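You operate a simulated robot arm through the tools that you are given. There is no shell and no other tool.

The job below is to be done with a simulated robot arm. You get a single attempt, and the scene is never put back.

JOB
Finish pressing the grey sheet and pull the tray out.
Fine: tray in, press plate down till the lamp lights, then plate up.

Only the result counts: the job must be done as asked and must still hold three seconds after the hand-in. Knocking over, shifting, dropping, spilling or breaking anything else fails it. Flat cloth is picked up by pressing the open fingertips on it (5 to 10 N) and closing them slowly along it; thin cloth reads only 2 to 8 mm in the jaws.

ROBOT AND FRAMES
A 6-joint arm with a two-finger gripper, fixed in place. Base frame: the origin is at the foot of the arm, x ahead of it, y to its left, z up; the work surface is at about z = 0.87. Lengths are in m, angles in rad, forces in N, time in s.
With the tool pointing down near the work surface it reaches from about 0.14 to 0.68 m from the base axis. Its first joint turns from -1.152 to 1.152 rad. Payload 2.45 kg.
The tool frame sits at the grasp point between the pads (the TCP): z along the fingers, y along the line on which they close. The tips reach 0.03 m beyond it. The gripper opens to 0.106 m. The gripper's body begins 0.079 m behind the TCP.
Orientation is that of the tool frame in the base frame, as a unit quaternion [x, y, z, w]. With the fingers straight down and closing along the base's y, the tool's x points along the base's -x, its y along +y and its z along -z.

CONTROLS
- The arm moves only by the tool servo_tool. Its argument "moves" is one flat list of numbers, 7 for each row, row after row: the turn, a rotation vector about the tool's x, y, z in rad, then the shift along the tool's x, y, z in m, then the finger opening in m, from 0 to 0.106. In form: [ax, ay, az, x, y, z, gripper, ax, ay, az, x, y, z, gripper, ...]. A call has 1 to 20 rows; each row shifts and turns the commanded pose from where the row before left it, along the tool's axes as they then stand. Rows are played at 5 a second. More than 0.05 m and 0.15 rad between two rows, or a gripper value outside its range, and nothing of the call is played. A pose out of reach is approached as far as the arm can. The call stops where the force on the tool passes 60 N (or 10 N more than at its start, if that is more) or the arm is blocked; 0.2 s more then pass. The fingers move at their own pace (about 0.153 m/s each) and stop on an object; they squeeze with about 32 N. The grip force told is the motor's: it shows also when the fingers shut on nothing. Time passes only in rows, and 0.2 s behind the last, so rows that do not move let the fingers close. It gives the time, the measured TCP pose, the force on the tool (base axes), the opening and the grip force at its end, in the units of the frame above (readings bear some noise), with the torque about the TCP (base axes, N m) and any sound that the robot's microphone picked up.
- Cameras (640 x 400 px; columns grow to the right, rows downward): "scene" is fixed at [0.0639, 0.418, 1.4163]; the picture's right is [-0.67, -0.74, 0.00], its down [-0.40, 0.37, -0.84] and it looks along [0.62, -0.56, -0.55] (base axes); focal length 283 px, centre (320, 200). "wrist" rides on the gripper at [0.076, -0.002, -0.106] in the tool frame; the picture's right is [0.02, 1.00, 0.00], its down [-0.78, 0.02, -0.62] and it looks along [-0.62, 0.01, 0.78] (tool axes); focal length 247 px, centre (320, 200). There is no depth. A picture from a camera that has moved, and an enlarged one, comes with that camera's place and axes in the base frame and with its lens. The place of the scene camera against the robot may be out by one fixed shift of up to 0.018 m in any direction.
- grab_frame(camera): a new picture of that camera. No time passes.
- enlarge(camera, box): a new picture of the part [left, top, right, bottom] of that camera's present view, enlarged. No time passes.
- close_job(): hands the job in; it is judged then, once.

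Places have to be worked out from the pictures, the camera data and where the tool is seen. Open the gripper and draw the arm clear of the work before you hand the job in, unless the task says otherwise.

The tools are called after "Emit:" by a JSON object that holds its "api" and its "payload". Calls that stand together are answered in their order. servo_tool: Moves the arm, as the interface text tells. Its arguments: {"type":"object","properties":{"moves":{"type":"array"}},"required":["moves"]} The other tools are called the same way: grab_frame (camera) takes a picture; enlarge (camera, box) takes an enlarged picture of a part of a camera's view; close_job () hands the job in.

At the start:

```text
clock: 0.0
position: [0.3511, -0.0468, 1.2567]
tool_rot: [0.0, 1.0, 0.0, 0.0]
force: [1.6, 0.9, -0.3]
ft_torque: [-0.01, -0.03, -0.01]
finger_gap: 0.1061
grip_force: 0.1
```

scene: 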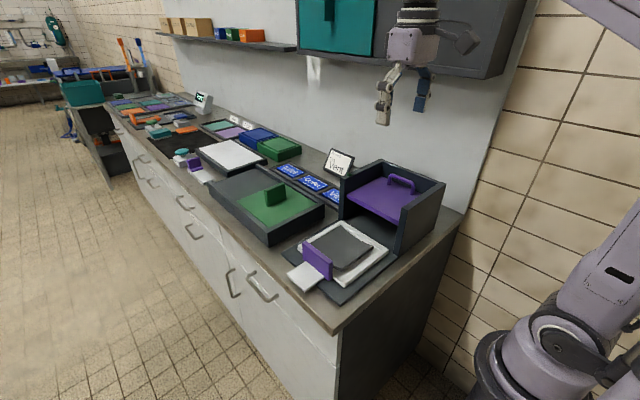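
wrist: 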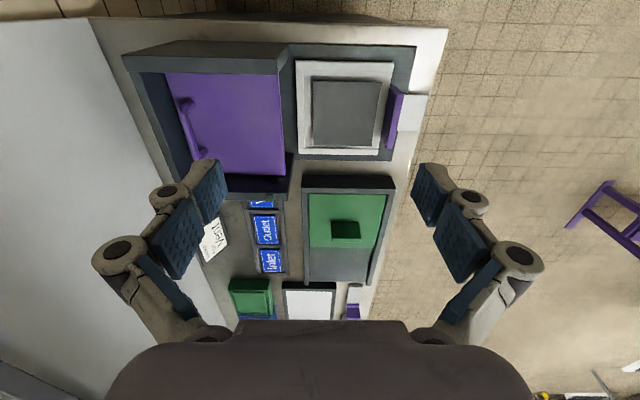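

I start by looking closer at the press, the tray with the grey sheet and the surroundings in both cameras.

Emit:
{"api": "enlarge", "payload": {"camera": "scene", "box": [260, 130, 480, 310]}}

Emit:
{"api": "enlarge", "payload": {"camera": "wrist", "box": [110, 20, 460, 240]}}

Emit:
{"api": "enlarge", "payload": {"camera": "scene", "box": [90, 70, 350, 250]}}

```text
2.22 times, centred on (370, 220) of scene
camera zoom: at [0.0639, 0.418, 1.4163], right [-0.67, -0.74, 0.0], down [-0.4, 0.37, -0.84], along [0.62, -0.56, -0.55], focal length 629 px, centre (209, 156)
```

zoom: 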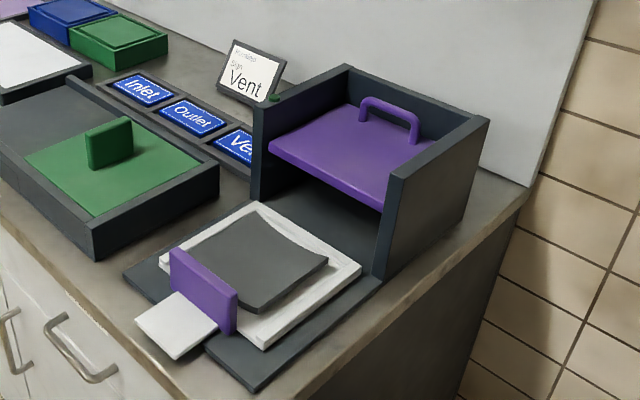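

```text
1.82 times, centred on (285, 130) of wrist
camera zoom: at [0.2744, -0.0482, 1.3627], right [-0.02, 1.0, 0.0], down [0.78, 0.02, 0.62], along [0.62, 0.01, -0.78], focal length 449 px, centre (384, 327)
```

zoom: 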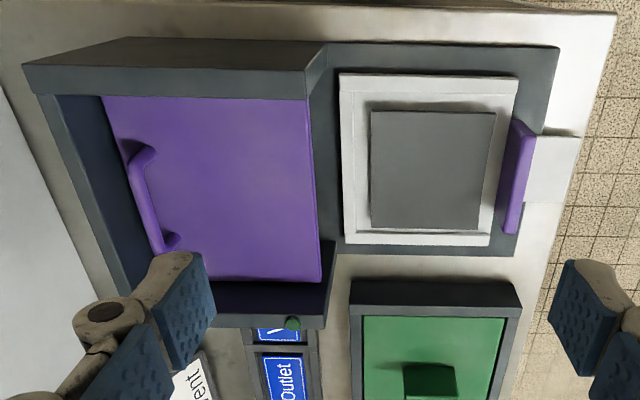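

```text
2.22 times, centred on (220, 160) of scene
camera zoom: at [0.0639, 0.418, 1.4163], right [-0.67, -0.74, 0.0], down [-0.4, 0.37, -0.84], along [0.62, -0.56, -0.55], focal length 629 px, centre (542, 289)
```

zoom: 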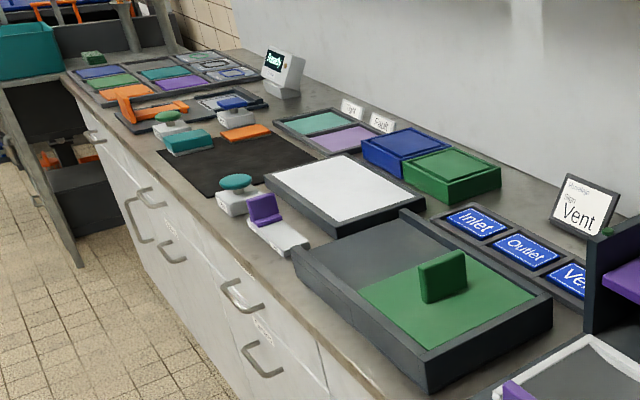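

The press (purple plate with a bar handle, green lamp on its corner) is closed around y < -0.05, and the tray with the grey sheet stands out on its +y side at about (0.43, 0.0); the tray has a purple upright grip at about (0.43, 0.08). I shift the arm a bit to get a second wrist view for triangulation.

Emit:
{"api": "servo_tool", "payload": {"moves": [0, 0, 0, 0, -0.04, 0.02, 0.106, 0, 0, 0, 0, -0.04, 0.02, 0.106, 0, 0, 0, 0, -0.04, 0.02, 0.106, 0, 0, 0, 0, 0, 0, 0.106]}}

```text
clock: 1.0
position: [0.3501, -0.1692, 1.1978]
tool_rot: [0.0, 1.0, 0.001, 0.001]
force: [0.4, 0.7, 0.5]
ft_torque: [0.0, 0.04, 0.0]
finger_gap: 0.106
grip_force: 0.1
```

The arm moved as commanded, now above the press; I take new pictures from here.

Emit:
{"api": "grab_frame", "payload": {"camera": "wrist"}}

Emit:
{"api": "grab_frame", "payload": {"camera": "scene"}}

```text
taken
camera wrist: at [0.2742, -0.1705, 1.3046], right [-0.02, 1.0, 0.0], down [0.78, 0.02, 0.62], along [0.62, 0.01, -0.78], focal length 247 px, centre (320, 200)
```

wrist: 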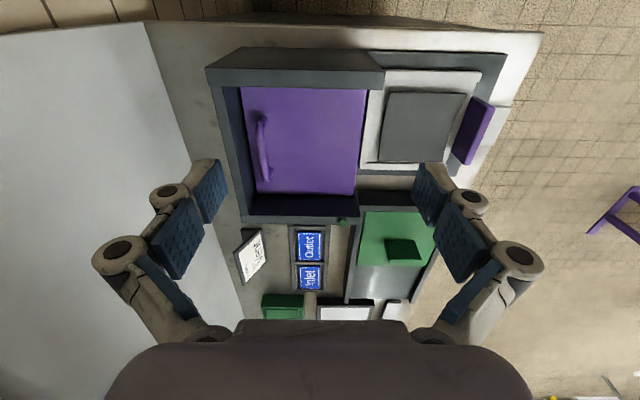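

```text
taken
```

scene: 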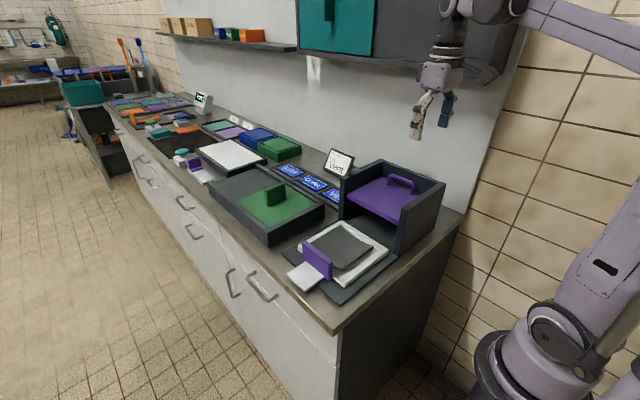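

From the two views I estimate the plate spans x 0.358–0.523, y −0.27 to −0.11, top z about 0.97, with a bar handle near (0.43, −0.246, 1.00). I enlarge the new wrist view and the scene to check details.

Emit:
{"api": "enlarge", "payload": {"camera": "wrist", "box": [190, 30, 390, 240]}}

Emit:
{"api": "enlarge", "payload": {"camera": "scene", "box": [330, 150, 450, 230]}}

Emit:
{"api": "enlarge", "payload": {"camera": "scene", "box": [280, 210, 400, 310]}}

Emit:
{"api": "enlarge", "payload": {"camera": "wrist", "box": [350, 40, 520, 180]}}

```text
1.90 times, centred on (290, 135) of wrist
camera zoom: at [0.2742, -0.1705, 1.3046], right [-0.02, 1.0, 0.0], down [0.78, 0.02, 0.62], along [0.62, 0.01, -0.78], focal length 470 px, centre (377, 324)
```

zoom: 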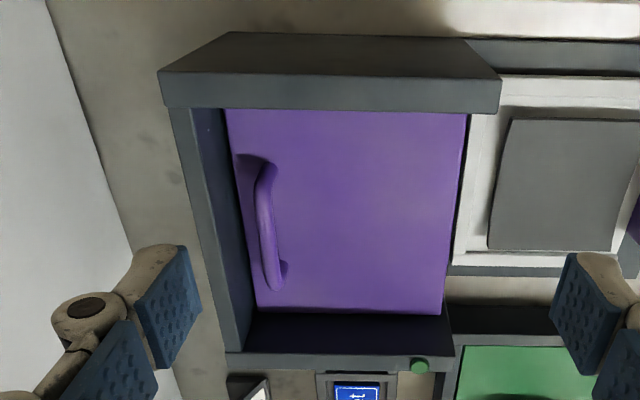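

```text
5.00 times, centred on (390, 190) of scene
camera zoom: at [0.0639, 0.418, 1.4163], right [-0.67, -0.74, 0.0], down [-0.4, 0.37, -0.84], along [0.62, -0.56, -0.55], focal length 1416 px, centre (-30, 250)
```

zoom: 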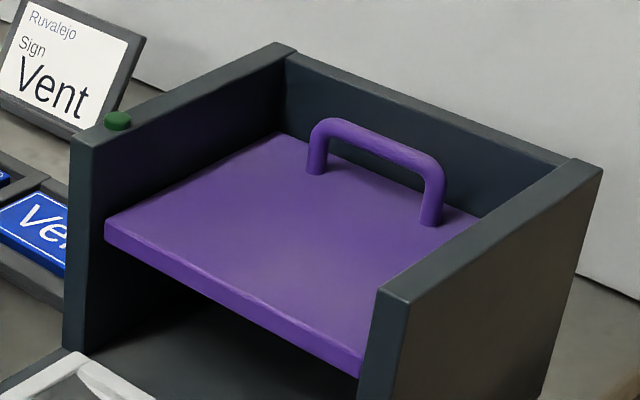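

```text
4.00 times, centred on (340, 260) of scene
camera zoom: at [0.0639, 0.418, 1.4163], right [-0.67, -0.74, 0.0], down [-0.4, 0.37, -0.84], along [0.62, -0.56, -0.55], focal length 1133 px, centre (240, -40)
```

zoom: 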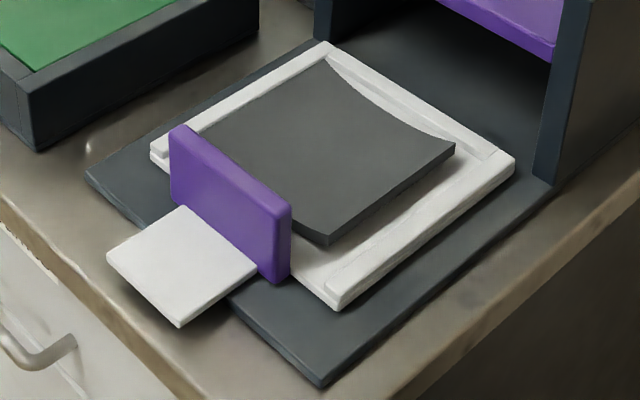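

```text
2.86 times, centred on (435, 110) of wrist
camera zoom: at [0.2742, -0.1705, 1.3046], right [-0.02, 1.0, 0.0], down [0.78, 0.02, 0.62], along [0.62, 0.01, -0.78], focal length 706 px, centre (-9, 457)
```

zoom: 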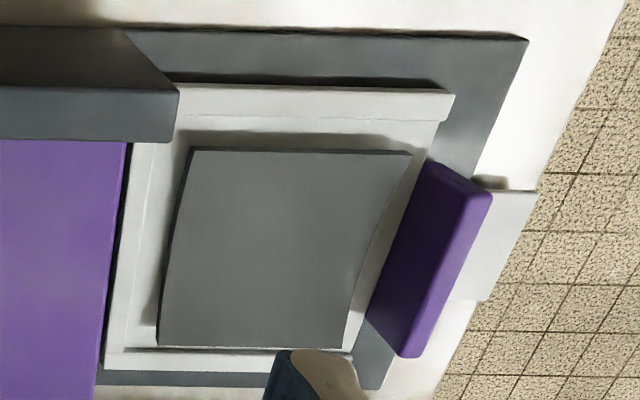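

The plate is guided inside the three walls and its bar handle sits close to the back wall, so I need exact clearances. I move the wrist camera closer over the bar, with the fingers still above the walls (tips at about z = 1.08).

Emit:
{"api": "servo_tool", "payload": {"moves": [0, 0, 0, 0, -0.03, 0.02, 0.106, 0, 0, 0, -0.01, -0.03, 0.03, 0.106, 0, 0, 0, -0.01, -0.02, 0.03, 0.106, 0, 0, 0, 0, 0, 0, 0.106]}}

Emit:
{"api": "enlarge", "payload": {"camera": "wrist", "box": [200, 60, 440, 210]}}

Emit:
{"api": "grab_frame", "payload": {"camera": "wrist"}}

Emit:
{"api": "grab_frame", "payload": {"camera": "scene"}}

```text
clock: 2.0
position: [0.3719, -0.2458, 1.116]
tool_rot: [0.0, 1.0, 0.0, 0.001]
force: [-0.2, 0.0, -0.8]
ft_torque: [0.01, 0.02, 0.04]
finger_gap: 0.1059
grip_force: 0.1
```

```text
2.67 times, centred on (320, 135) of wrist
camera zoom: at [0.295, -0.2465, 1.2225], right [-0.02, 1.0, 0.0], down [0.78, 0.02, 0.62], along [0.62, 0.01, -0.78], focal length 659 px, centre (320, 373)
```

zoom: 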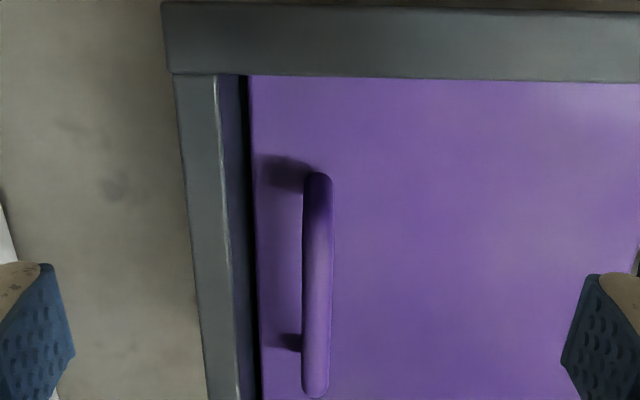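

```text
taken
camera wrist: at [0.295, -0.2465, 1.2225], right [-0.02, 1.0, 0.0], down [0.78, 0.02, 0.62], along [0.62, 0.01, -0.78], focal length 247 px, centre (320, 200)
```

wrist: 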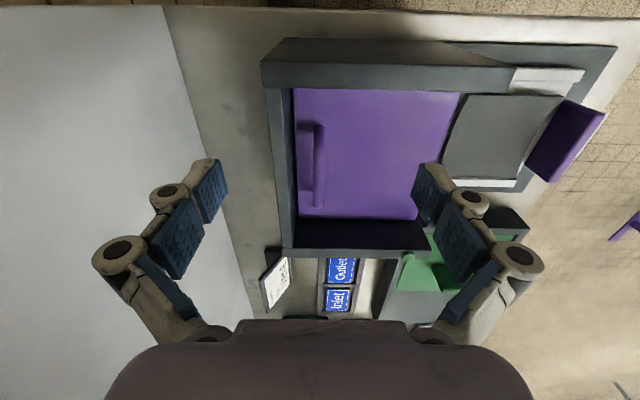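

```text
taken
```

scene: 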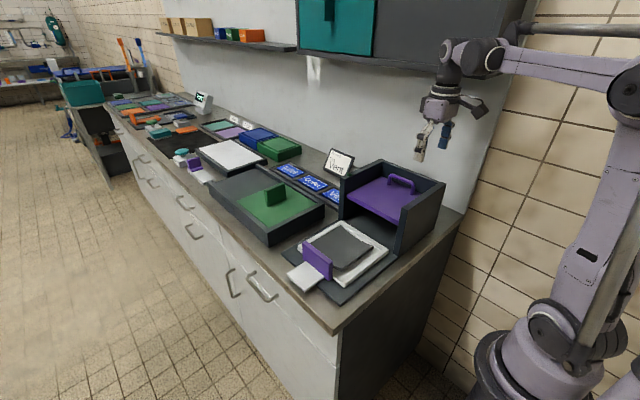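

The bar lies at about (0.435, −0.246, 1.00), the back wall's inner face at y ≈ −0.277 with its top at z ≈ 1.016, so there is room for a finger behind the bar. First the tray: I close the fingers and move over to the outside of the tray's purple grip (y ≈ 0.15), still high.

Emit:
{"api": "servo_tool", "payload": {"moves": [0, 0, 0, 0, 0, -0.03, 0.0, 0, 0, 0, -0.0066, 0.04, 0, 0.0, 0, 0, 0, -0.0066, 0.04, 0, 0.0, 0, 0, 0, -0.0066, 0.04, 0, 0.0, 0, 0, 0, -0.0066, 0.04, 0, 0.0, 0, 0, 0, -0.0066, 0.04, 0, 0.0, 0, 0, 0, -0.0066, 0.04, 0, 0.0, 0, 0, 0, -0.0066, 0.04, 0, 0.0, 0, 0, 0, -0.0066, 0.04, 0, 0.0, 0, 0, 0, -0.0066, 0.04, 0, 0.0, 0, 0, 0, -0.0066, 0.04, 0, 0.0, 0, 0, 0, 0, 0, 0, 0.0, 0, 0, 0, 0, 0, 0, 0.0]}}

Emit:
{"api": "grab_frame", "payload": {"camera": "wrist"}}

Emit:
{"api": "grab_frame", "payload": {"camera": "scene"}}

```text
clock: 4.8
position: [0.4361, 0.1498, 1.147]
tool_rot: [0.0, 1.0, 0.0, 0.002]
force: [-0.4, -0.5, 0.1]
ft_torque: [0.01, 0.04, 0.0]
finger_gap: 0.0
grip_force: 28.1
```

```text
taken
camera wrist: at [0.3594, 0.1483, 1.2529], right [-0.02, 1.0, 0.0], down [0.78, 0.02, 0.62], along [0.62, 0.01, -0.78], focal length 247 px, centre (320, 200)
```

wrist: 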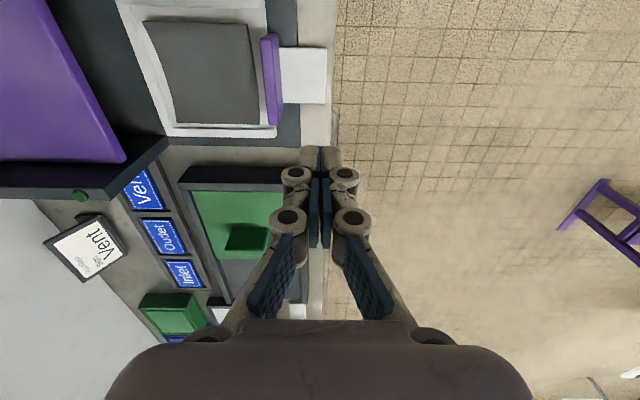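

```text
taken
```

scene: 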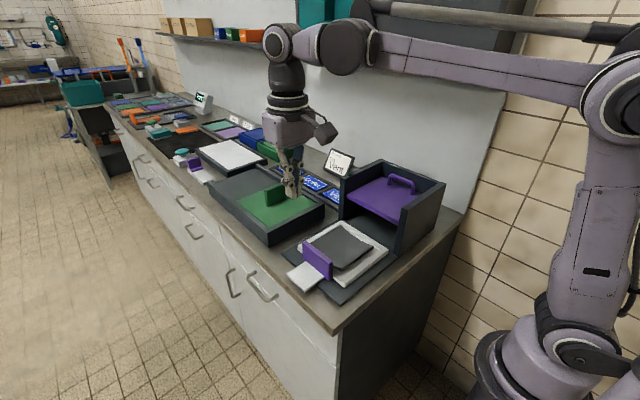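

The closed gripper is narrow and above the free edge side of the tray. I enlarge the tray grip here to fix its place before going down.

Emit:
{"api": "enlarge", "payload": {"camera": "wrist", "box": [220, 10, 380, 140]}}

Emit:
{"api": "enlarge", "payload": {"camera": "scene", "box": [260, 150, 400, 300]}}

```text
3.08 times, centred on (300, 75) of wrist
camera zoom: at [0.3594, 0.1483, 1.2529], right [-0.02, 1.0, 0.0], down [0.78, 0.02, 0.62], along [0.62, 0.01, -0.78], focal length 760 px, centre (382, 585)
```

zoom: 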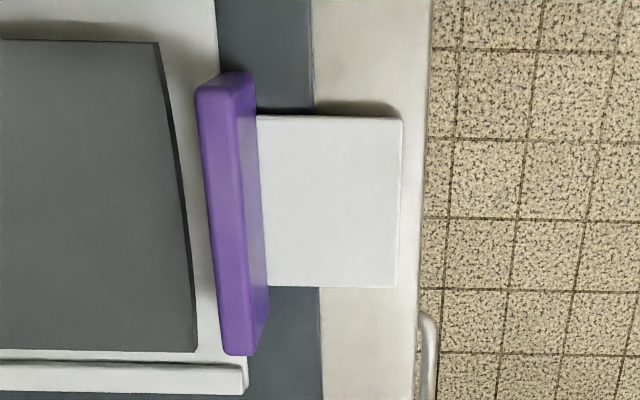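

```text
2.67 times, centred on (330, 225) of scene
camera zoom: at [0.0639, 0.418, 1.4163], right [-0.67, -0.74, 0.0], down [-0.4, 0.37, -0.84], along [0.62, -0.56, -0.55], focal length 755 px, centre (293, 133)
```

zoom: 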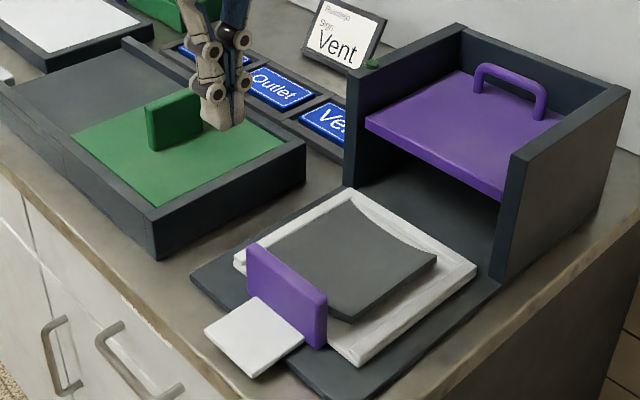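

The tray grip's outer face is at y ≈ 0.093, inner face ≈ 0.080, x 0.39–0.485, top z ≈ 0.932; the flat white tongue in front of it is at about z 0.88. I go down outside it at y ≈ 0.15 to tips at about z 0.90.

Emit:
{"api": "servo_tool", "payload": {"moves": [0, 0, 0, 0, 0, 0.04, 0.0, 0, 0, 0, 0, 0, 0.04, 0.0, 0, 0, 0, 0, 0, 0.04, 0.0, 0, 0, 0, 0, 0, 0.04, 0.0, 0, 0, 0, 0, 0, 0.035, 0.0, 0, 0, 0, 0, 0, 0.02, 0.0, 0, 0, 0, 0, 0, 0, 0.0]}}

Emit:
{"api": "enlarge", "payload": {"camera": "scene", "box": [260, 150, 400, 300]}}

```text
clock: 6.4
position: [0.4362, 0.1522, 0.9309]
tool_rot: [0.0, 1.0, -0.001, 0.0]
force: [0.0, 0.0, -0.2]
ft_torque: [0.01, 0.0, -0.01]
finger_gap: 0.0
grip_force: 28.5
```

```text
2.67 times, centred on (330, 225) of scene
camera zoom: at [0.0639, 0.418, 1.4163], right [-0.67, -0.74, 0.0], down [-0.4, 0.37, -0.84], along [0.62, -0.56, -0.55], focal length 755 px, centre (293, 133)
```

zoom: 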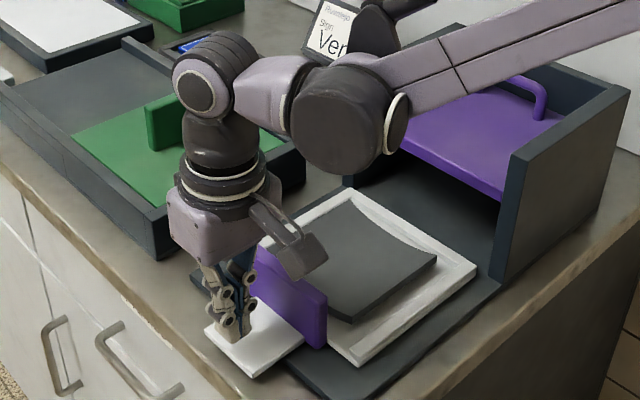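

The fingers stand in front of the tray grip with no contact. I raise by 1 cm (so the wrist camera clears the press's near wall) and push the tray inward along −y slowly, for now 0.15 m of the estimated 0.18 m travel.

Emit:
{"api": "servo_tool", "payload": {"moves": [0, 0, 0, 0, -0.012, -0.009, 0.0, 0, 0, 0, 0, -0.012, 0, 0.0, 0, 0, 0, 0, -0.012, 0, 0.0, 0, 0, 0, 0, -0.012, 0, 0.0, 0, 0, 0, 0, -0.0125, 0, 0.0, 0, 0, 0, 0, -0.0125, 0, 0.0, 0, 0, 0, 0, -0.0125, 0, 0.0, 0, 0, 0, 0, -0.0125, 0, 0.0, 0, 0, 0, 0, -0.0125, 0, 0.0, 0, 0, 0, 0, -0.0125, 0, 0.0]}}

Emit:
{"api": "grab_frame", "payload": {"camera": "scene"}}

Emit:
{"api": "grab_frame", "payload": {"camera": "wrist"}}

```text
clock: 8.6
position: [0.4391, 0.0302, 0.9409]
tool_rot: [0.001, 1.0, 0.0, 0.002]
force: [-0.2, 1.2, -0.3]
ft_torque: [0.01, 0.01, -0.02]
finger_gap: 0.0002
grip_force: 28.7
```

```text
taken
```

scene: 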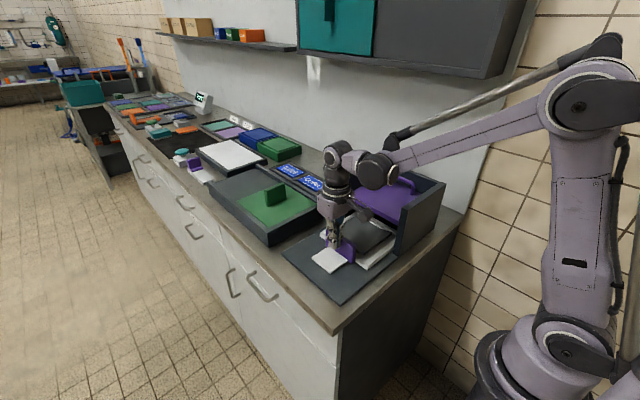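

```text
taken
camera wrist: at [0.3621, 0.0285, 1.0469], right [-0.02, 1.0, 0.0], down [0.78, 0.02, 0.62], along [0.62, 0.01, -0.78], focal length 247 px, centre (320, 200)
```

wrist: 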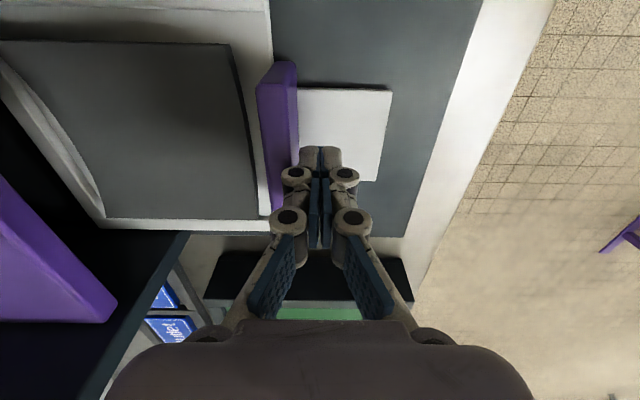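

The tray slides in easily with about 1 N, and the sheet rides with it. I continue pushing a further 0.085 m and check.

Emit:
{"api": "servo_tool", "payload": {"moves": [0, 0, 0, 0, -0.0125, 0, 0.0, 0, 0, 0, 0, -0.0125, 0, 0.0, 0, 0, 0, 0, -0.0125, 0, 0.0, 0, 0, 0, 0, -0.0125, 0, 0.0, 0, 0, 0, 0, -0.0125, 0, 0.0, 0, 0, 0, 0, -0.0125, 0, 0.0, 0, 0, 0, 0, -0.01, 0, 0.0]}}

Emit:
{"api": "grab_frame", "payload": {"camera": "wrist"}}

Emit:
{"api": "enlarge", "payload": {"camera": "scene", "box": [290, 130, 450, 290]}}

```text
clock: 10.2
position: [0.4378, -0.0579, 0.94]
tool_rot: [0.0, 1.0, 0.0, 0.0]
force: [-0.2, 0.6, -0.2]
ft_torque: [0.02, 0.01, -0.01]
finger_gap: 0.0
grip_force: 28.5
```

```text
taken
camera wrist: at [0.3612, -0.0587, 1.0473], right [-0.02, 1.0, 0.0], down [0.78, 0.02, 0.62], along [0.62, 0.01, -0.78], focal length 247 px, centre (320, 200)
```

wrist: 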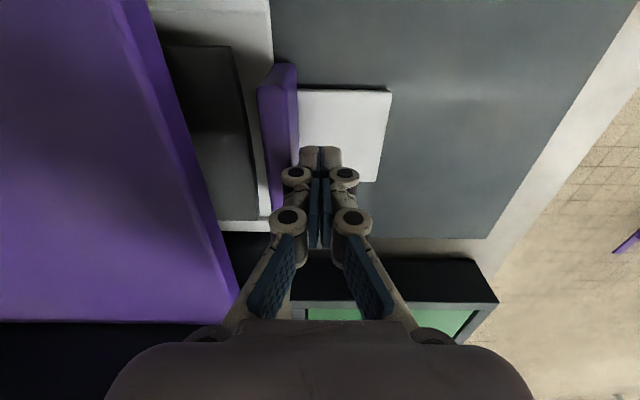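

```text
2.50 times, centred on (370, 210) of scene
camera zoom: at [0.0639, 0.418, 1.4163], right [-0.67, -0.74, 0.0], down [-0.4, 0.37, -0.84], along [0.62, -0.56, -0.55], focal length 708 px, centre (195, 175)
```

zoom: 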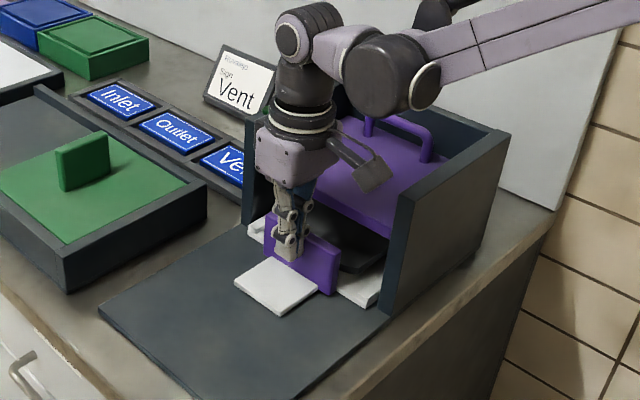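

The tray is nearly in; I go on in 5 mm steps watching for the end stop.

Emit:
{"api": "servo_tool", "payload": {"moves": [0, 0, 0, 0, -0.005, 0, 0.0, 0, 0, 0, 0, -0.005, 0, 0.0, 0, 0, 0, 0, -0.004, 0, 0.0]}}

Emit:
{"api": "grab_frame", "payload": {"camera": "wrist"}}

```text
clock: 11.0
position: [0.4382, -0.0691, 0.941]
tool_rot: [-0.001, 1.0, 0.001, 0.0]
force: [1.5, 8.6, 5.1]
ft_torque: [0.0, -0.01, 0.03]
finger_gap: 0.0
grip_force: 28.8
```

```text
taken
camera wrist: at [0.361, -0.0708, 1.0465], right [-0.02, 1.0, 0.0], down [0.78, 0.02, 0.62], along [0.62, 0.02, -0.78], focal length 247 px, centre (320, 200)
```

wrist: 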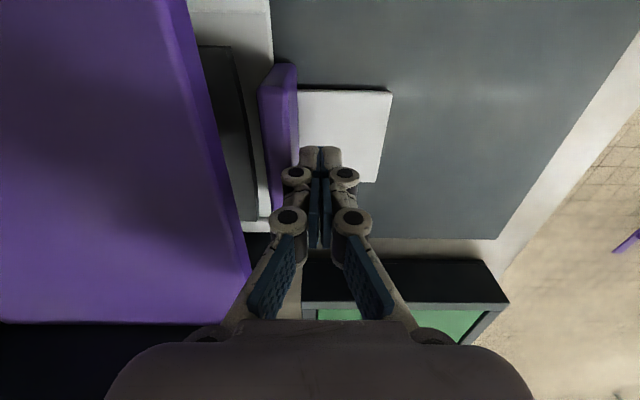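

Contact force rose to about 9 N at y ≈ −0.069; I check in the scene picture whether this is the tray's end stop.

Emit:
{"api": "enlarge", "payload": {"camera": "scene", "box": [310, 160, 430, 270]}}

Emit:
{"api": "servo_tool", "payload": {"moves": [0, 0, 0, 0, 0, 0, 0.0]}}

```text
3.64 times, centred on (370, 215) of scene
camera zoom: at [0.0639, 0.4183, 1.4162], right [-0.67, -0.74, 0.0], down [-0.4, 0.37, -0.84], along [0.62, -0.56, -0.55], focal length 1030 px, centre (138, 146)
```

zoom: 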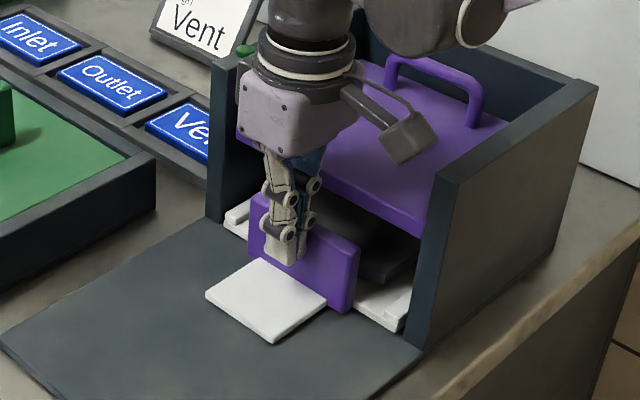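

```text
clock: 11.4
position: [0.4377, -0.0697, 0.9401]
tool_rot: [0.0, 1.0, 0.001, 0.001]
force: [1.9, 13.2, 3.7]
ft_torque: [0.02, -0.02, 0.04]
finger_gap: 0.0
grip_force: 28.6
```

The tray's front is level with the press front. I test the stop with 3 mm more to make sure it is a hard end and not friction.

Emit:
{"api": "servo_tool", "payload": {"moves": [0, 0, 0, 0, -0.003, 0, 0.0, 0, 0, 0, 0, 0, 0, 0.0]}}

```text
clock: 12.0
position: [0.4382, -0.0689, 0.9398]
tool_rot: [0.0, 1.0, 0.004, 0.001]
force: [3.4, 26.3, -0.3]
ft_torque: [0.23, -0.02, 0.01]
finger_gap: 0.0001
grip_force: 28.4
```

The force rose to 26 N with no motion, so the tray is hard against its end stop (handle now at y ≈ −0.08…−0.092). I back off, rise clear, open a little to 24 mm, and tilt the tool 20° (top leaning to +y) for gripping the bar beside the back wall.

Emit:
{"api": "servo_tool", "payload": {"moves": [0, 0, 0, 0, 0.025, 0, 0.0, 0, 0, 0, 0, 0.025, -0.03, 0.0, 0, 0, 0, 0, 0, -0.045, 0.024, 0, 0, 0, 0, 0, -0.045, 0.024, 0, 0, 0, 0, 0, -0.045, 0.024, 0.1164, 0, 0, -0.004, 0, 0, 0.024, 0.1164, 0, 0, -0.004, 0, 0, 0.024, 0.1164, 0, 0, -0.004, 0, 0, 0.024, 0, 0, 0, 0, 0, 0, 0.024]}}

Emit:
{"api": "grab_frame", "payload": {"camera": "scene"}}

Emit:
{"api": "grab_frame", "payload": {"camera": "wrist"}}

```text
clock: 14.0
position: [0.4499, -0.0218, 1.1047]
tool_rot: [0.001, 0.985, -0.174, 0.0]
force: [0.6, -0.1, -0.5]
ft_torque: [-0.03, -0.01, 0.01]
finger_gap: 0.0242
grip_force: 0.2
```

```text
taken
```

scene: 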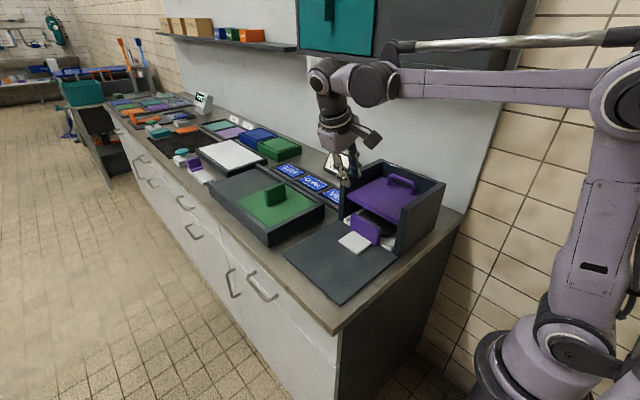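

```text
taken
camera wrist: at [0.373, 0.0135, 1.2054], right [-0.02, 0.94, -0.34], down [0.78, 0.23, 0.58], along [0.62, -0.26, -0.74], focal length 247 px, centre (320, 200)
```

wrist: 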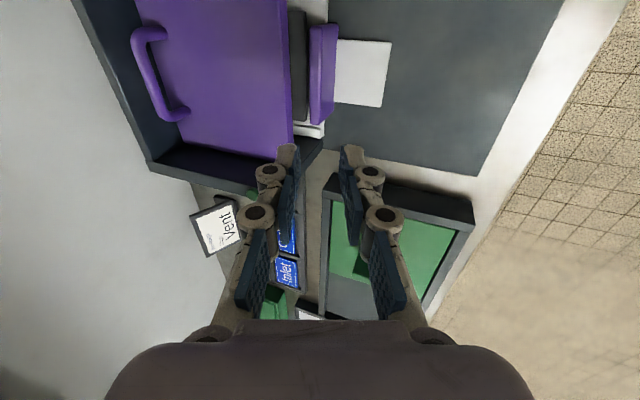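

The tilt is 20° in the right direction, and the tray is seen fully in. I move over to a point about 0.11 m back from the bar along the tool axis and then check the alignment in the wrist picture (the bar should show at column ≈ 320).

Emit:
{"api": "servo_tool", "payload": {"moves": [0, 0, 0, 0, -0.035, 0.0127, 0.024, 0, 0, 0, 0, -0.035, 0.0127, 0.024, 0, 0, 0, 0, -0.035, 0.0127, 0.024, 0, 0, 0, 0, -0.035, 0.0127, 0.024, 0, 0, 0, 0, -0.035, 0.0127, 0.024, 0, 0, 0, 0, 0, 0, 0.024]}}

Emit:
{"api": "grab_frame", "payload": {"camera": "wrist"}}

Emit:
{"api": "enlarge", "payload": {"camera": "wrist", "box": [230, 50, 400, 200]}}

Emit:
{"api": "enlarge", "payload": {"camera": "scene", "box": [310, 120, 470, 250]}}

```text
clock: 15.4
position: [0.4499, -0.2068, 1.1025]
tool_rot: [0.0, 0.985, -0.174, 0.001]
force: [-0.4, 0.5, 1.1]
ft_torque: [-0.03, -0.01, -0.02]
finger_gap: 0.0241
grip_force: 0.1
```

```text
taken
camera wrist: at [0.3724, -0.1719, 1.2035], right [-0.02, 0.94, -0.34], down [0.78, 0.23, 0.58], along [0.62, -0.26, -0.74], focal length 247 px, centre (320, 200)
```

wrist: 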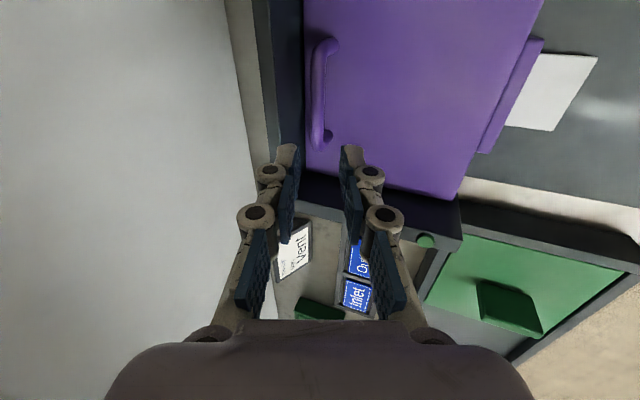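

```text
2.67 times, centred on (315, 125) of wrist
camera zoom: at [0.3724, -0.1719, 1.2035], right [-0.02, 0.94, -0.34], down [0.78, 0.23, 0.58], along [0.62, -0.26, -0.74], focal length 659 px, centre (333, 400)
```

zoom: 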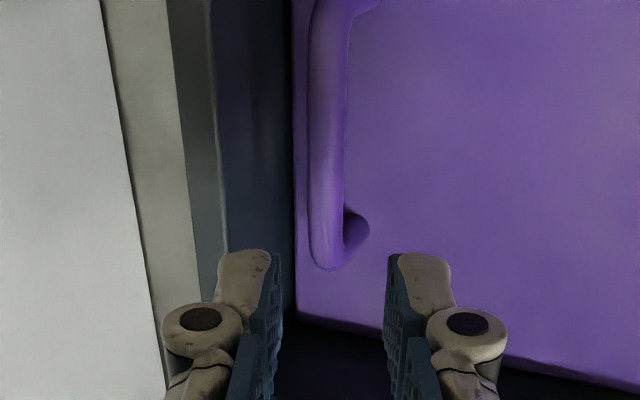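

```text
3.08 times, centred on (390, 185) of scene
camera zoom: at [0.0639, 0.418, 1.4163], right [-0.67, -0.74, 0.0], down [-0.4, 0.37, -0.84], along [0.62, -0.56, -0.55], focal length 871 px, centre (105, 246)
```

zoom: 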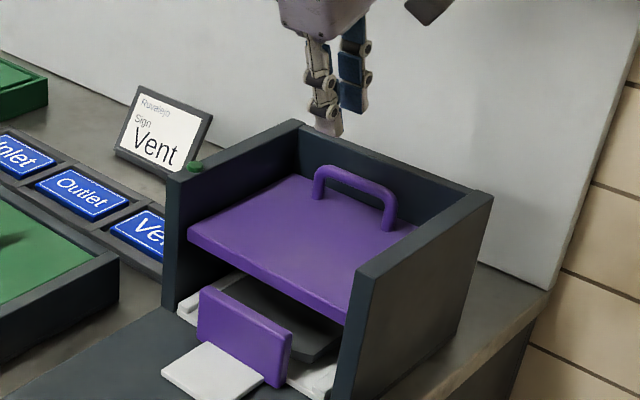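

The bar shows about 2 mm left of the tool axis and the grip point is a bit close to the bar's far bend. I correct by −2 mm in tool y and 9 mm toward −x, then go down along the tool axis so the bar lies about 15 mm inside the tips.

Emit:
{"api": "servo_tool", "payload": {"moves": [0, 0, 0, 0.009, -0.002, 0.02, 0.024, 0, 0, 0, 0, 0, 0.025, 0.024, 0, 0, 0, 0, 0, 0.02, 0.024, 0, 0, 0, 0, 0, 0, 0.024]}}

Emit:
{"api": "grab_frame", "payload": {"camera": "wrist"}}

Emit:
{"api": "enlarge", "payload": {"camera": "wrist", "box": [230, 80, 400, 230]}}

Emit:
{"api": "enlarge", "payload": {"camera": "scene", "box": [310, 120, 470, 250]}}

```text
clock: 16.4
position: [0.4405, -0.2303, 1.0453]
tool_rot: [0.0, 0.985, -0.174, 0.0]
force: [0.1, -0.1, -0.1]
ft_torque: [-0.01, 0.01, 0.0]
finger_gap: 0.024
grip_force: 0.1
```

```text
taken
camera wrist: at [0.3634, -0.1962, 1.1472], right [-0.02, 0.94, -0.34], down [0.78, 0.23, 0.58], along [0.62, -0.26, -0.74], focal length 247 px, centre (320, 200)
```

wrist: 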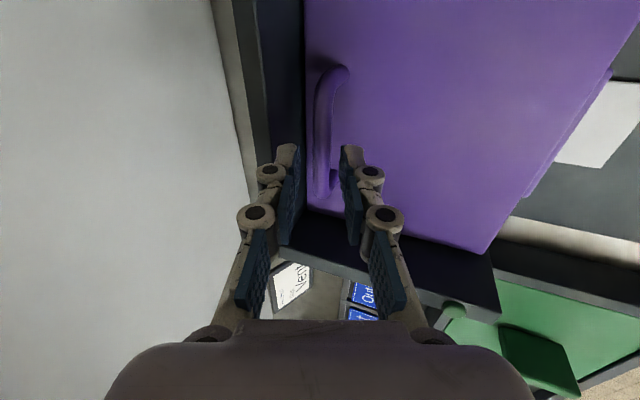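

```text
2.67 times, centred on (315, 155) of wrist
camera zoom: at [0.3634, -0.1962, 1.1472], right [-0.02, 0.94, -0.34], down [0.78, 0.23, 0.58], along [0.62, -0.26, -0.74], focal length 659 px, centre (333, 320)
```

zoom: 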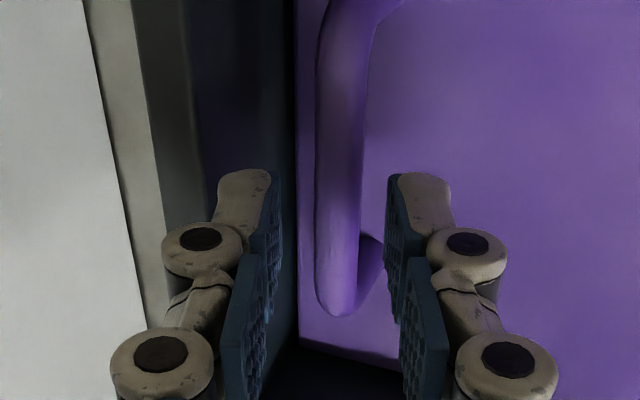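

```text
3.08 times, centred on (390, 185) of scene
camera zoom: at [0.0639, 0.418, 1.4163], right [-0.67, -0.74, 0.0], down [-0.4, 0.37, -0.84], along [0.62, -0.56, -0.55], focal length 871 px, centre (105, 246)
```

zoom: 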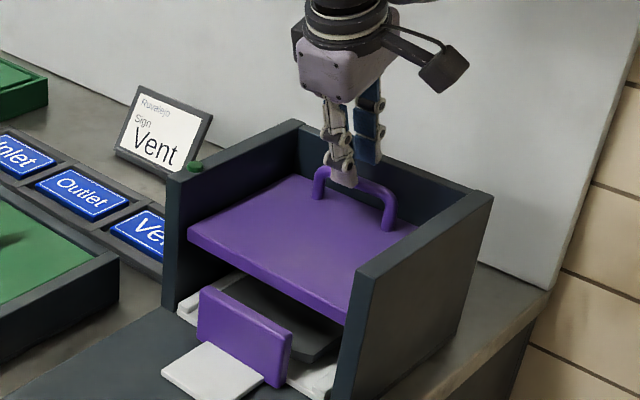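

The bar lies centred between the pads (within 1 mm). I go down the remaining 33 mm slowly.

Emit:
{"api": "servo_tool", "payload": {"moves": [0, 0, 0, 0, 0.001, 0.012, 0.024, 0, 0, 0, 0, 0, 0.011, 0.024, 0, 0, 0, 0, 0, 0.01, 0.024, 0, 0, 0, 0, 0, 0, 0.024]}}

Emit:
{"api": "enlarge", "payload": {"camera": "wrist", "box": [230, 100, 400, 250]}}

Emit:
{"api": "enlarge", "payload": {"camera": "scene", "box": [330, 140, 450, 240]}}

```text
clock: 17.4
position: [0.4414, -0.2423, 1.0148]
tool_rot: [0.0, 0.985, -0.174, 0.001]
force: [0.4, 0.0, 0.3]
ft_torque: [0.0, 0.0, 0.01]
finger_gap: 0.0239
grip_force: 0.1
```

```text
2.67 times, centred on (315, 175) of wrist
camera zoom: at [0.3639, -0.2075, 1.1155], right [-0.02, 0.94, -0.34], down [0.78, 0.23, 0.58], along [0.62, -0.26, -0.74], focal length 659 px, centre (333, 267)
```

zoom: 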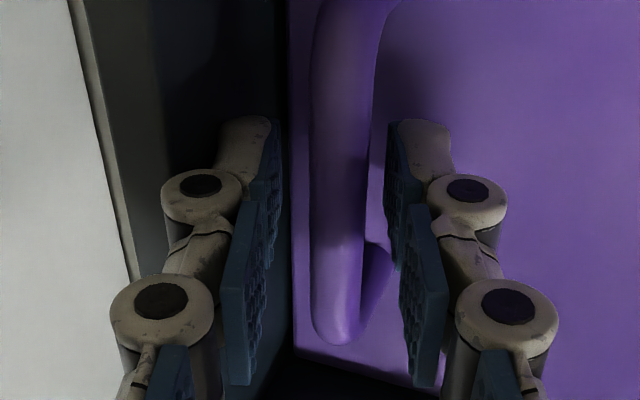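

```text
4.00 times, centred on (390, 190) of scene
camera zoom: at [0.0639, 0.418, 1.4163], right [-0.67, -0.74, 0.0], down [-0.4, 0.37, -0.84], along [0.62, -0.56, -0.55], focal length 1133 px, centre (40, 240)
```

zoom: 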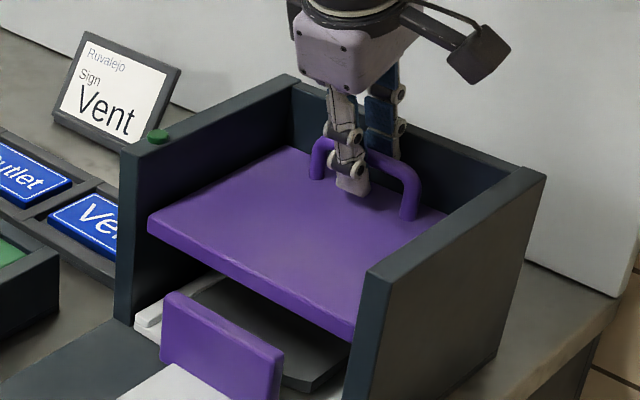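

The fingers straddle the bar with no contact force. I close on it.

Emit:
{"api": "servo_tool", "payload": {"moves": [0, 0, 0, 0, 0.0012, 0, 0.024, 0, 0, 0, 0, 0, 0, 0.014, 0, 0, 0, 0, 0, 0, 0.006, 0, 0, 0, 0, 0, 0, 0.0, 0, 0, 0, 0, 0, 0, 0.0]}}

```text
clock: 18.6
position: [0.4414, -0.2415, 1.0139]
tool_rot: [0.0, 0.985, -0.174, 0.001]
force: [-0.9, 1.4, -6.3]
ft_torque: [0.05, -0.1, -0.21]
finger_gap: 0.0108
grip_force: 37.8
```

The bar is held (gap 10.8 mm, firm grip). I now push the plate straight down (base −z) in 1 cm rows, first 3 cm, watching force and lamp.

Emit:
{"api": "servo_tool", "payload": {"moves": [0, 0, 0, 0, 0.00342, 0.0094, 0.0, 0, 0, 0, 0, 0.00342, 0.0094, 0.0, 0, 0, 0, 0, 0.00342, 0.0094, 0.0]}}

Emit:
{"api": "enlarge", "payload": {"camera": "scene", "box": [330, 140, 450, 260]}}

```text
clock: 19.4
position: [0.441, -0.2422, 0.9842]
tool_rot: [0.0, 0.985, -0.174, 0.0]
force: [-0.7, 5.8, 1.1]
ft_torque: [0.06, 0.29, -0.38]
finger_gap: 0.0104
grip_force: 37.8
```

```text
3.33 times, centred on (390, 200) of scene
camera zoom: at [0.0639, 0.4182, 1.4163], right [-0.67, -0.74, 0.0], down [-0.4, 0.37, -0.84], along [0.62, -0.56, -0.55], focal length 944 px, centre (87, 200)
```

zoom: 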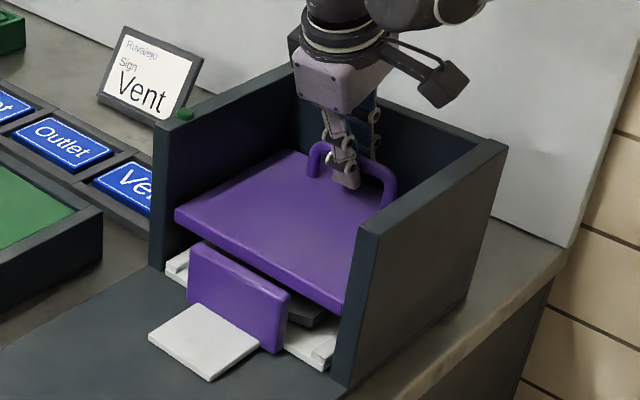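

The plate follows down easily. I continue in smaller steps toward the sheet.

Emit:
{"api": "servo_tool", "payload": {"moves": [0, 0, 0, 0, 0.00239, 0.00658, 0.0, 0, 0, 0, 0, 0.00239, 0.00658, 0.0, 0, 0, 0, 0, 0.00171, 0.0047, 0.0]}}

Emit:
{"api": "enlarge", "payload": {"camera": "scene", "box": [330, 140, 450, 260]}}

```text
clock: 20.2
position: [0.4412, -0.2419, 0.9655]
tool_rot: [0.001, 0.985, -0.173, 0.001]
force: [-1.7, 7.2, 1.6]
ft_torque: [0.09, 0.22, -0.35]
finger_gap: 0.0105
grip_force: 37.6
```

```text
3.33 times, centred on (390, 200) of scene
camera zoom: at [0.0639, 0.4182, 1.4163], right [-0.67, -0.74, 0.0], down [-0.4, 0.37, -0.84], along [0.62, -0.56, -0.55], focal length 944 px, centre (87, 200)
```

zoom: 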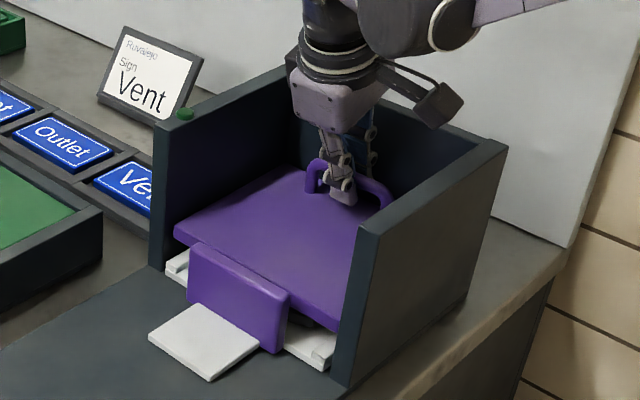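

Still free; the plate bottom is about z 0.91. I go on with 4 mm steps.

Emit:
{"api": "servo_tool", "payload": {"moves": [0, 0, 0, 0, 0.00137, 0.00376, 0.0, 0, 0, 0, 0, 0.00137, 0.00376, 0.0, 0, 0, 0, 0, 0, 0, 0.0]}}

Emit:
{"api": "enlarge", "payload": {"camera": "scene", "box": [330, 140, 450, 260]}}

```text
clock: 21.0
position: [0.4399, -0.2413, 0.9559]
tool_rot: [0.001, 0.985, -0.175, 0.002]
force: [-1.2, -1.4, -1.3]
ft_torque: [-0.03, -0.58, 0.08]
finger_gap: 0.0108
grip_force: 37.7
```

```text
3.33 times, centred on (390, 200) of scene
camera zoom: at [0.0639, 0.418, 1.4163], right [-0.67, -0.74, 0.0], down [-0.4, 0.37, -0.84], along [0.62, -0.56, -0.55], focal length 944 px, centre (87, 200)
```

zoom: 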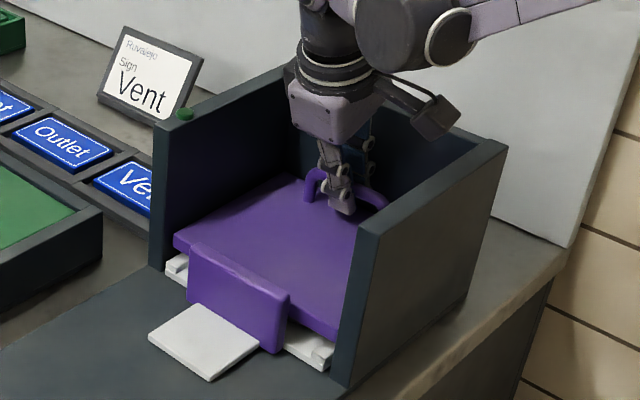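

No resistance yet at TCP z 0.956; I continue in 3–4 mm steps.

Emit:
{"api": "servo_tool", "payload": {"moves": [0, 0, 0, 0, 0.00137, 0.00376, 0.0, 0, 0, 0, 0, 0.00103, 0.00282, 0.0, 0, 0, 0, 0, 0, 0, 0.0]}}

Emit:
{"api": "enlarge", "payload": {"camera": "scene", "box": [330, 140, 450, 260]}}

```text
clock: 21.8
position: [0.4391, -0.2413, 0.9496]
tool_rot: [0.001, 0.985, -0.174, 0.001]
force: [-2.6, -0.2, 9.7]
ft_torque: [-0.01, -0.37, -0.08]
finger_gap: 0.0107
grip_force: 37.8
```

```text
3.33 times, centred on (390, 200) of scene
camera zoom: at [0.0637, 0.4181, 1.4163], right [-0.67, -0.74, 0.0], down [-0.4, 0.37, -0.84], along [0.62, -0.56, -0.55], focal length 944 px, centre (87, 200)
```

zoom: 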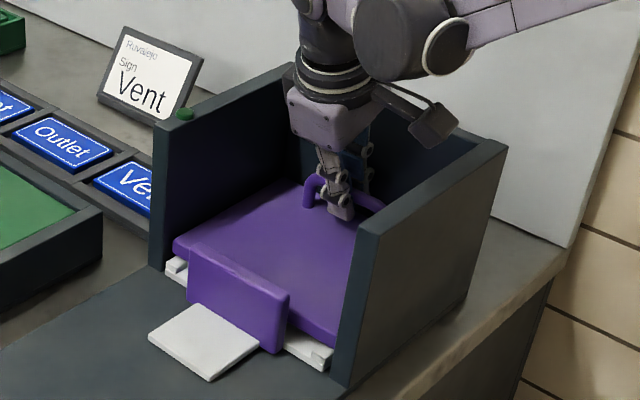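

Resistance begins (about 10 N up). I press further by 3 mm and hold, watching the lamp.

Emit:
{"api": "servo_tool", "payload": {"moves": [0, 0, 0, 0, 0.00103, 0.00282, 0.0, 0, 0, 0, 0, 0, 0, 0.0, 0, 0, 0, 0, 0, 0, 0.0]}}

Emit:
{"api": "enlarge", "payload": {"camera": "scene", "box": [330, 140, 450, 260]}}

```text
clock: 22.6
position: [0.4407, -0.2412, 0.9461]
tool_rot: [0.001, 0.985, -0.175, 0.0]
force: [-1.4, -1.8, 36.0]
ft_torque: [-0.14, -0.06, -0.19]
finger_gap: 0.0103
grip_force: 37.7
```

```text
3.33 times, centred on (390, 200) of scene
camera zoom: at [0.0634, 0.4182, 1.4163], right [-0.67, -0.74, 0.0], down [-0.4, 0.37, -0.84], along [0.62, -0.56, -0.55], focal length 944 px, centre (87, 200)
```

zoom: 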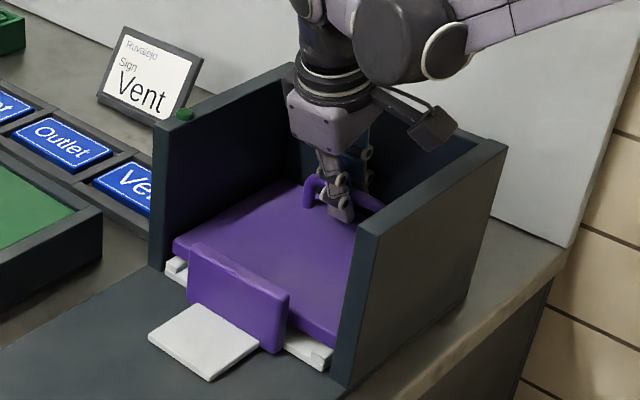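

I am pressing with about 36 N and the lamp is still dark. I hold for 1.5 s, since it may need time, and look at the lamp again.

Emit:
{"api": "servo_tool", "payload": {"moves": [0, 0, 0, 0, 0, 0, 0.0, 0, 0, 0, 0, 0, 0, 0.0, 0, 0, 0, 0, 0, 0, 0.0, 0, 0, 0, 0, 0, 0, 0.0, 0, 0, 0, 0, 0, 0, 0.0, 0, 0, 0, 0, 0, 0, 0.0]}}

Emit:
{"api": "enlarge", "payload": {"camera": "scene", "box": [380, 160, 420, 190]}}

Emit:
{"api": "enlarge", "payload": {"camera": "scene", "box": [330, 160, 370, 190]}}

Emit:
{"api": "grab_frame", "payload": {"camera": "wrist"}}

```text
clock: 24.0
position: [0.4393, -0.242, 0.9477]
tool_rot: [0.0, 0.984, -0.176, -0.001]
force: [2.5, -8.3, 32.2]
ft_torque: [-0.12, -0.17, -0.2]
finger_gap: 0.0105
grip_force: 37.3
```

```text
13.33 times, centred on (400, 175) of scene
camera zoom: at [0.0635, 0.4181, 1.4163], right [-0.67, -0.74, 0.0], down [-0.4, 0.37, -0.84], along [0.62, -0.56, -0.55], focal length 3776 px, centre (-747, 533)
```

zoom: 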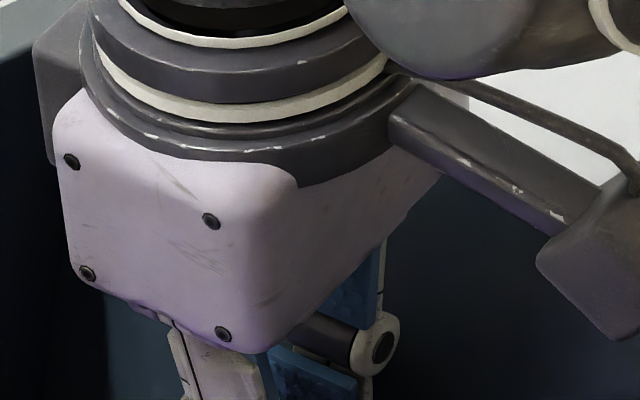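

```text
13.33 times, centred on (350, 175) of scene
camera zoom: at [0.0635, 0.4181, 1.4163], right [-0.67, -0.74, 0.0], down [-0.4, 0.37, -0.84], along [0.62, -0.56, -0.55], focal length 3776 px, centre (-80, 533)
```

zoom: 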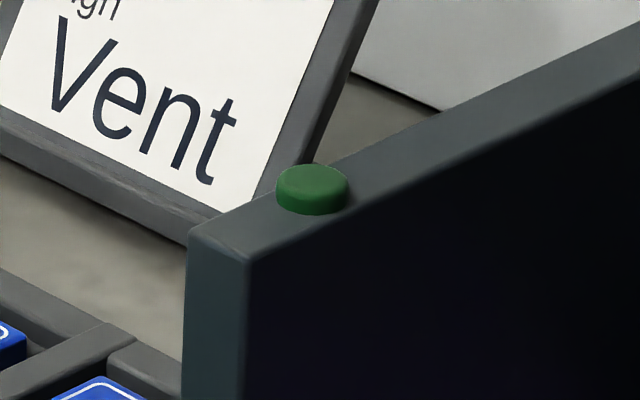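

```text
taken
camera wrist: at [0.3639, -0.2072, 1.0469], right [-0.02, 0.94, -0.35], down [0.78, 0.23, 0.58], along [0.62, -0.26, -0.74], focal length 247 px, centre (320, 200)
```

wrist: 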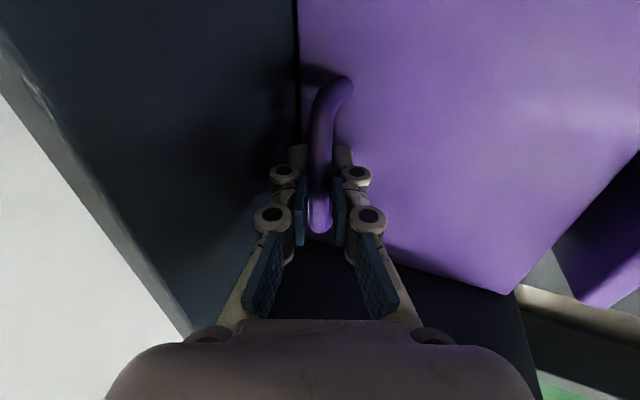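

The lamp is still dark with ~32–36 N. I press a bit harder (2 mm more command) and hold for 2 s.

Emit:
{"api": "servo_tool", "payload": {"moves": [0, 0, 0, 0, 0.00034, 0.00094, 0.0, 0, 0, 0, 0, 0.00034, 0.00094, 0.0, 0, 0, 0, 0, 0, 0, 0.0, 0, 0, 0, 0, 0, 0, 0.0, 0, 0, 0, 0, 0, 0, 0.0, 0, 0, 0, 0, 0, 0, 0.0, 0, 0, 0, 0, 0, 0, 0.0, 0, 0, 0, 0, 0, 0, 0.0, 0, 0, 0, 0, 0, 0, 0.0, 0, 0, 0, 0, 0, 0, 0.0]}}

Emit:
{"api": "enlarge", "payload": {"camera": "scene", "box": [330, 160, 370, 190]}}

Emit:
{"api": "enlarge", "payload": {"camera": "scene", "box": [330, 140, 450, 260]}}

```text
clock: 26.2
position: [0.4404, -0.2426, 0.9455]
tool_rot: [0.0, 0.984, -0.176, -0.001]
force: [6.5, -13.6, 30.6]
ft_torque: [-0.17, -0.09, -0.14]
finger_gap: 0.0112
grip_force: 38.0
```

```text
13.33 times, centred on (350, 175) of scene
camera zoom: at [0.0636, 0.4179, 1.4164], right [-0.67, -0.74, 0.0], down [-0.4, 0.37, -0.84], along [0.62, -0.56, -0.55], focal length 3776 px, centre (-80, 533)
```

zoom: 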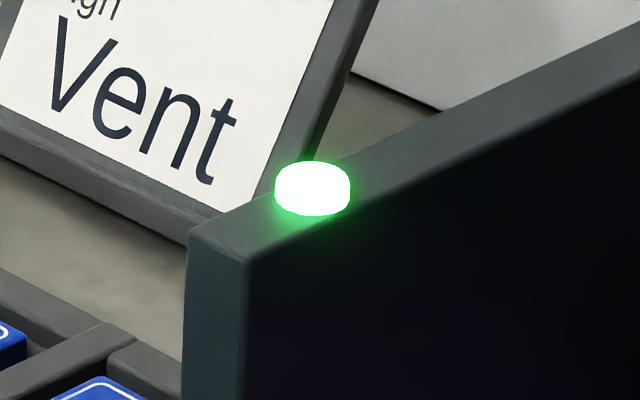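

```text
3.33 times, centred on (390, 200) of scene
camera zoom: at [0.0636, 0.4179, 1.4164], right [-0.67, -0.74, 0.0], down [-0.4, 0.37, -0.84], along [0.62, -0.56, -0.55], focal length 944 px, centre (87, 200)
```

zoom: 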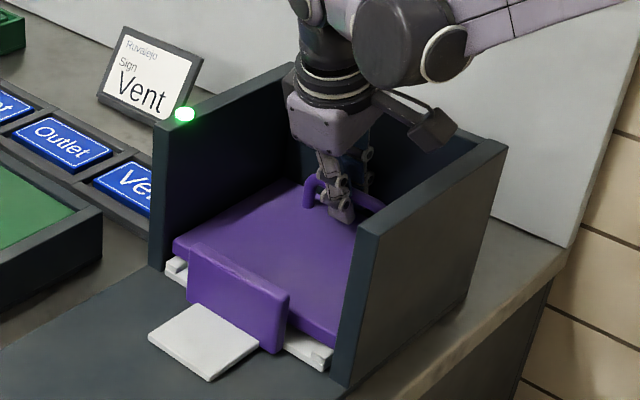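

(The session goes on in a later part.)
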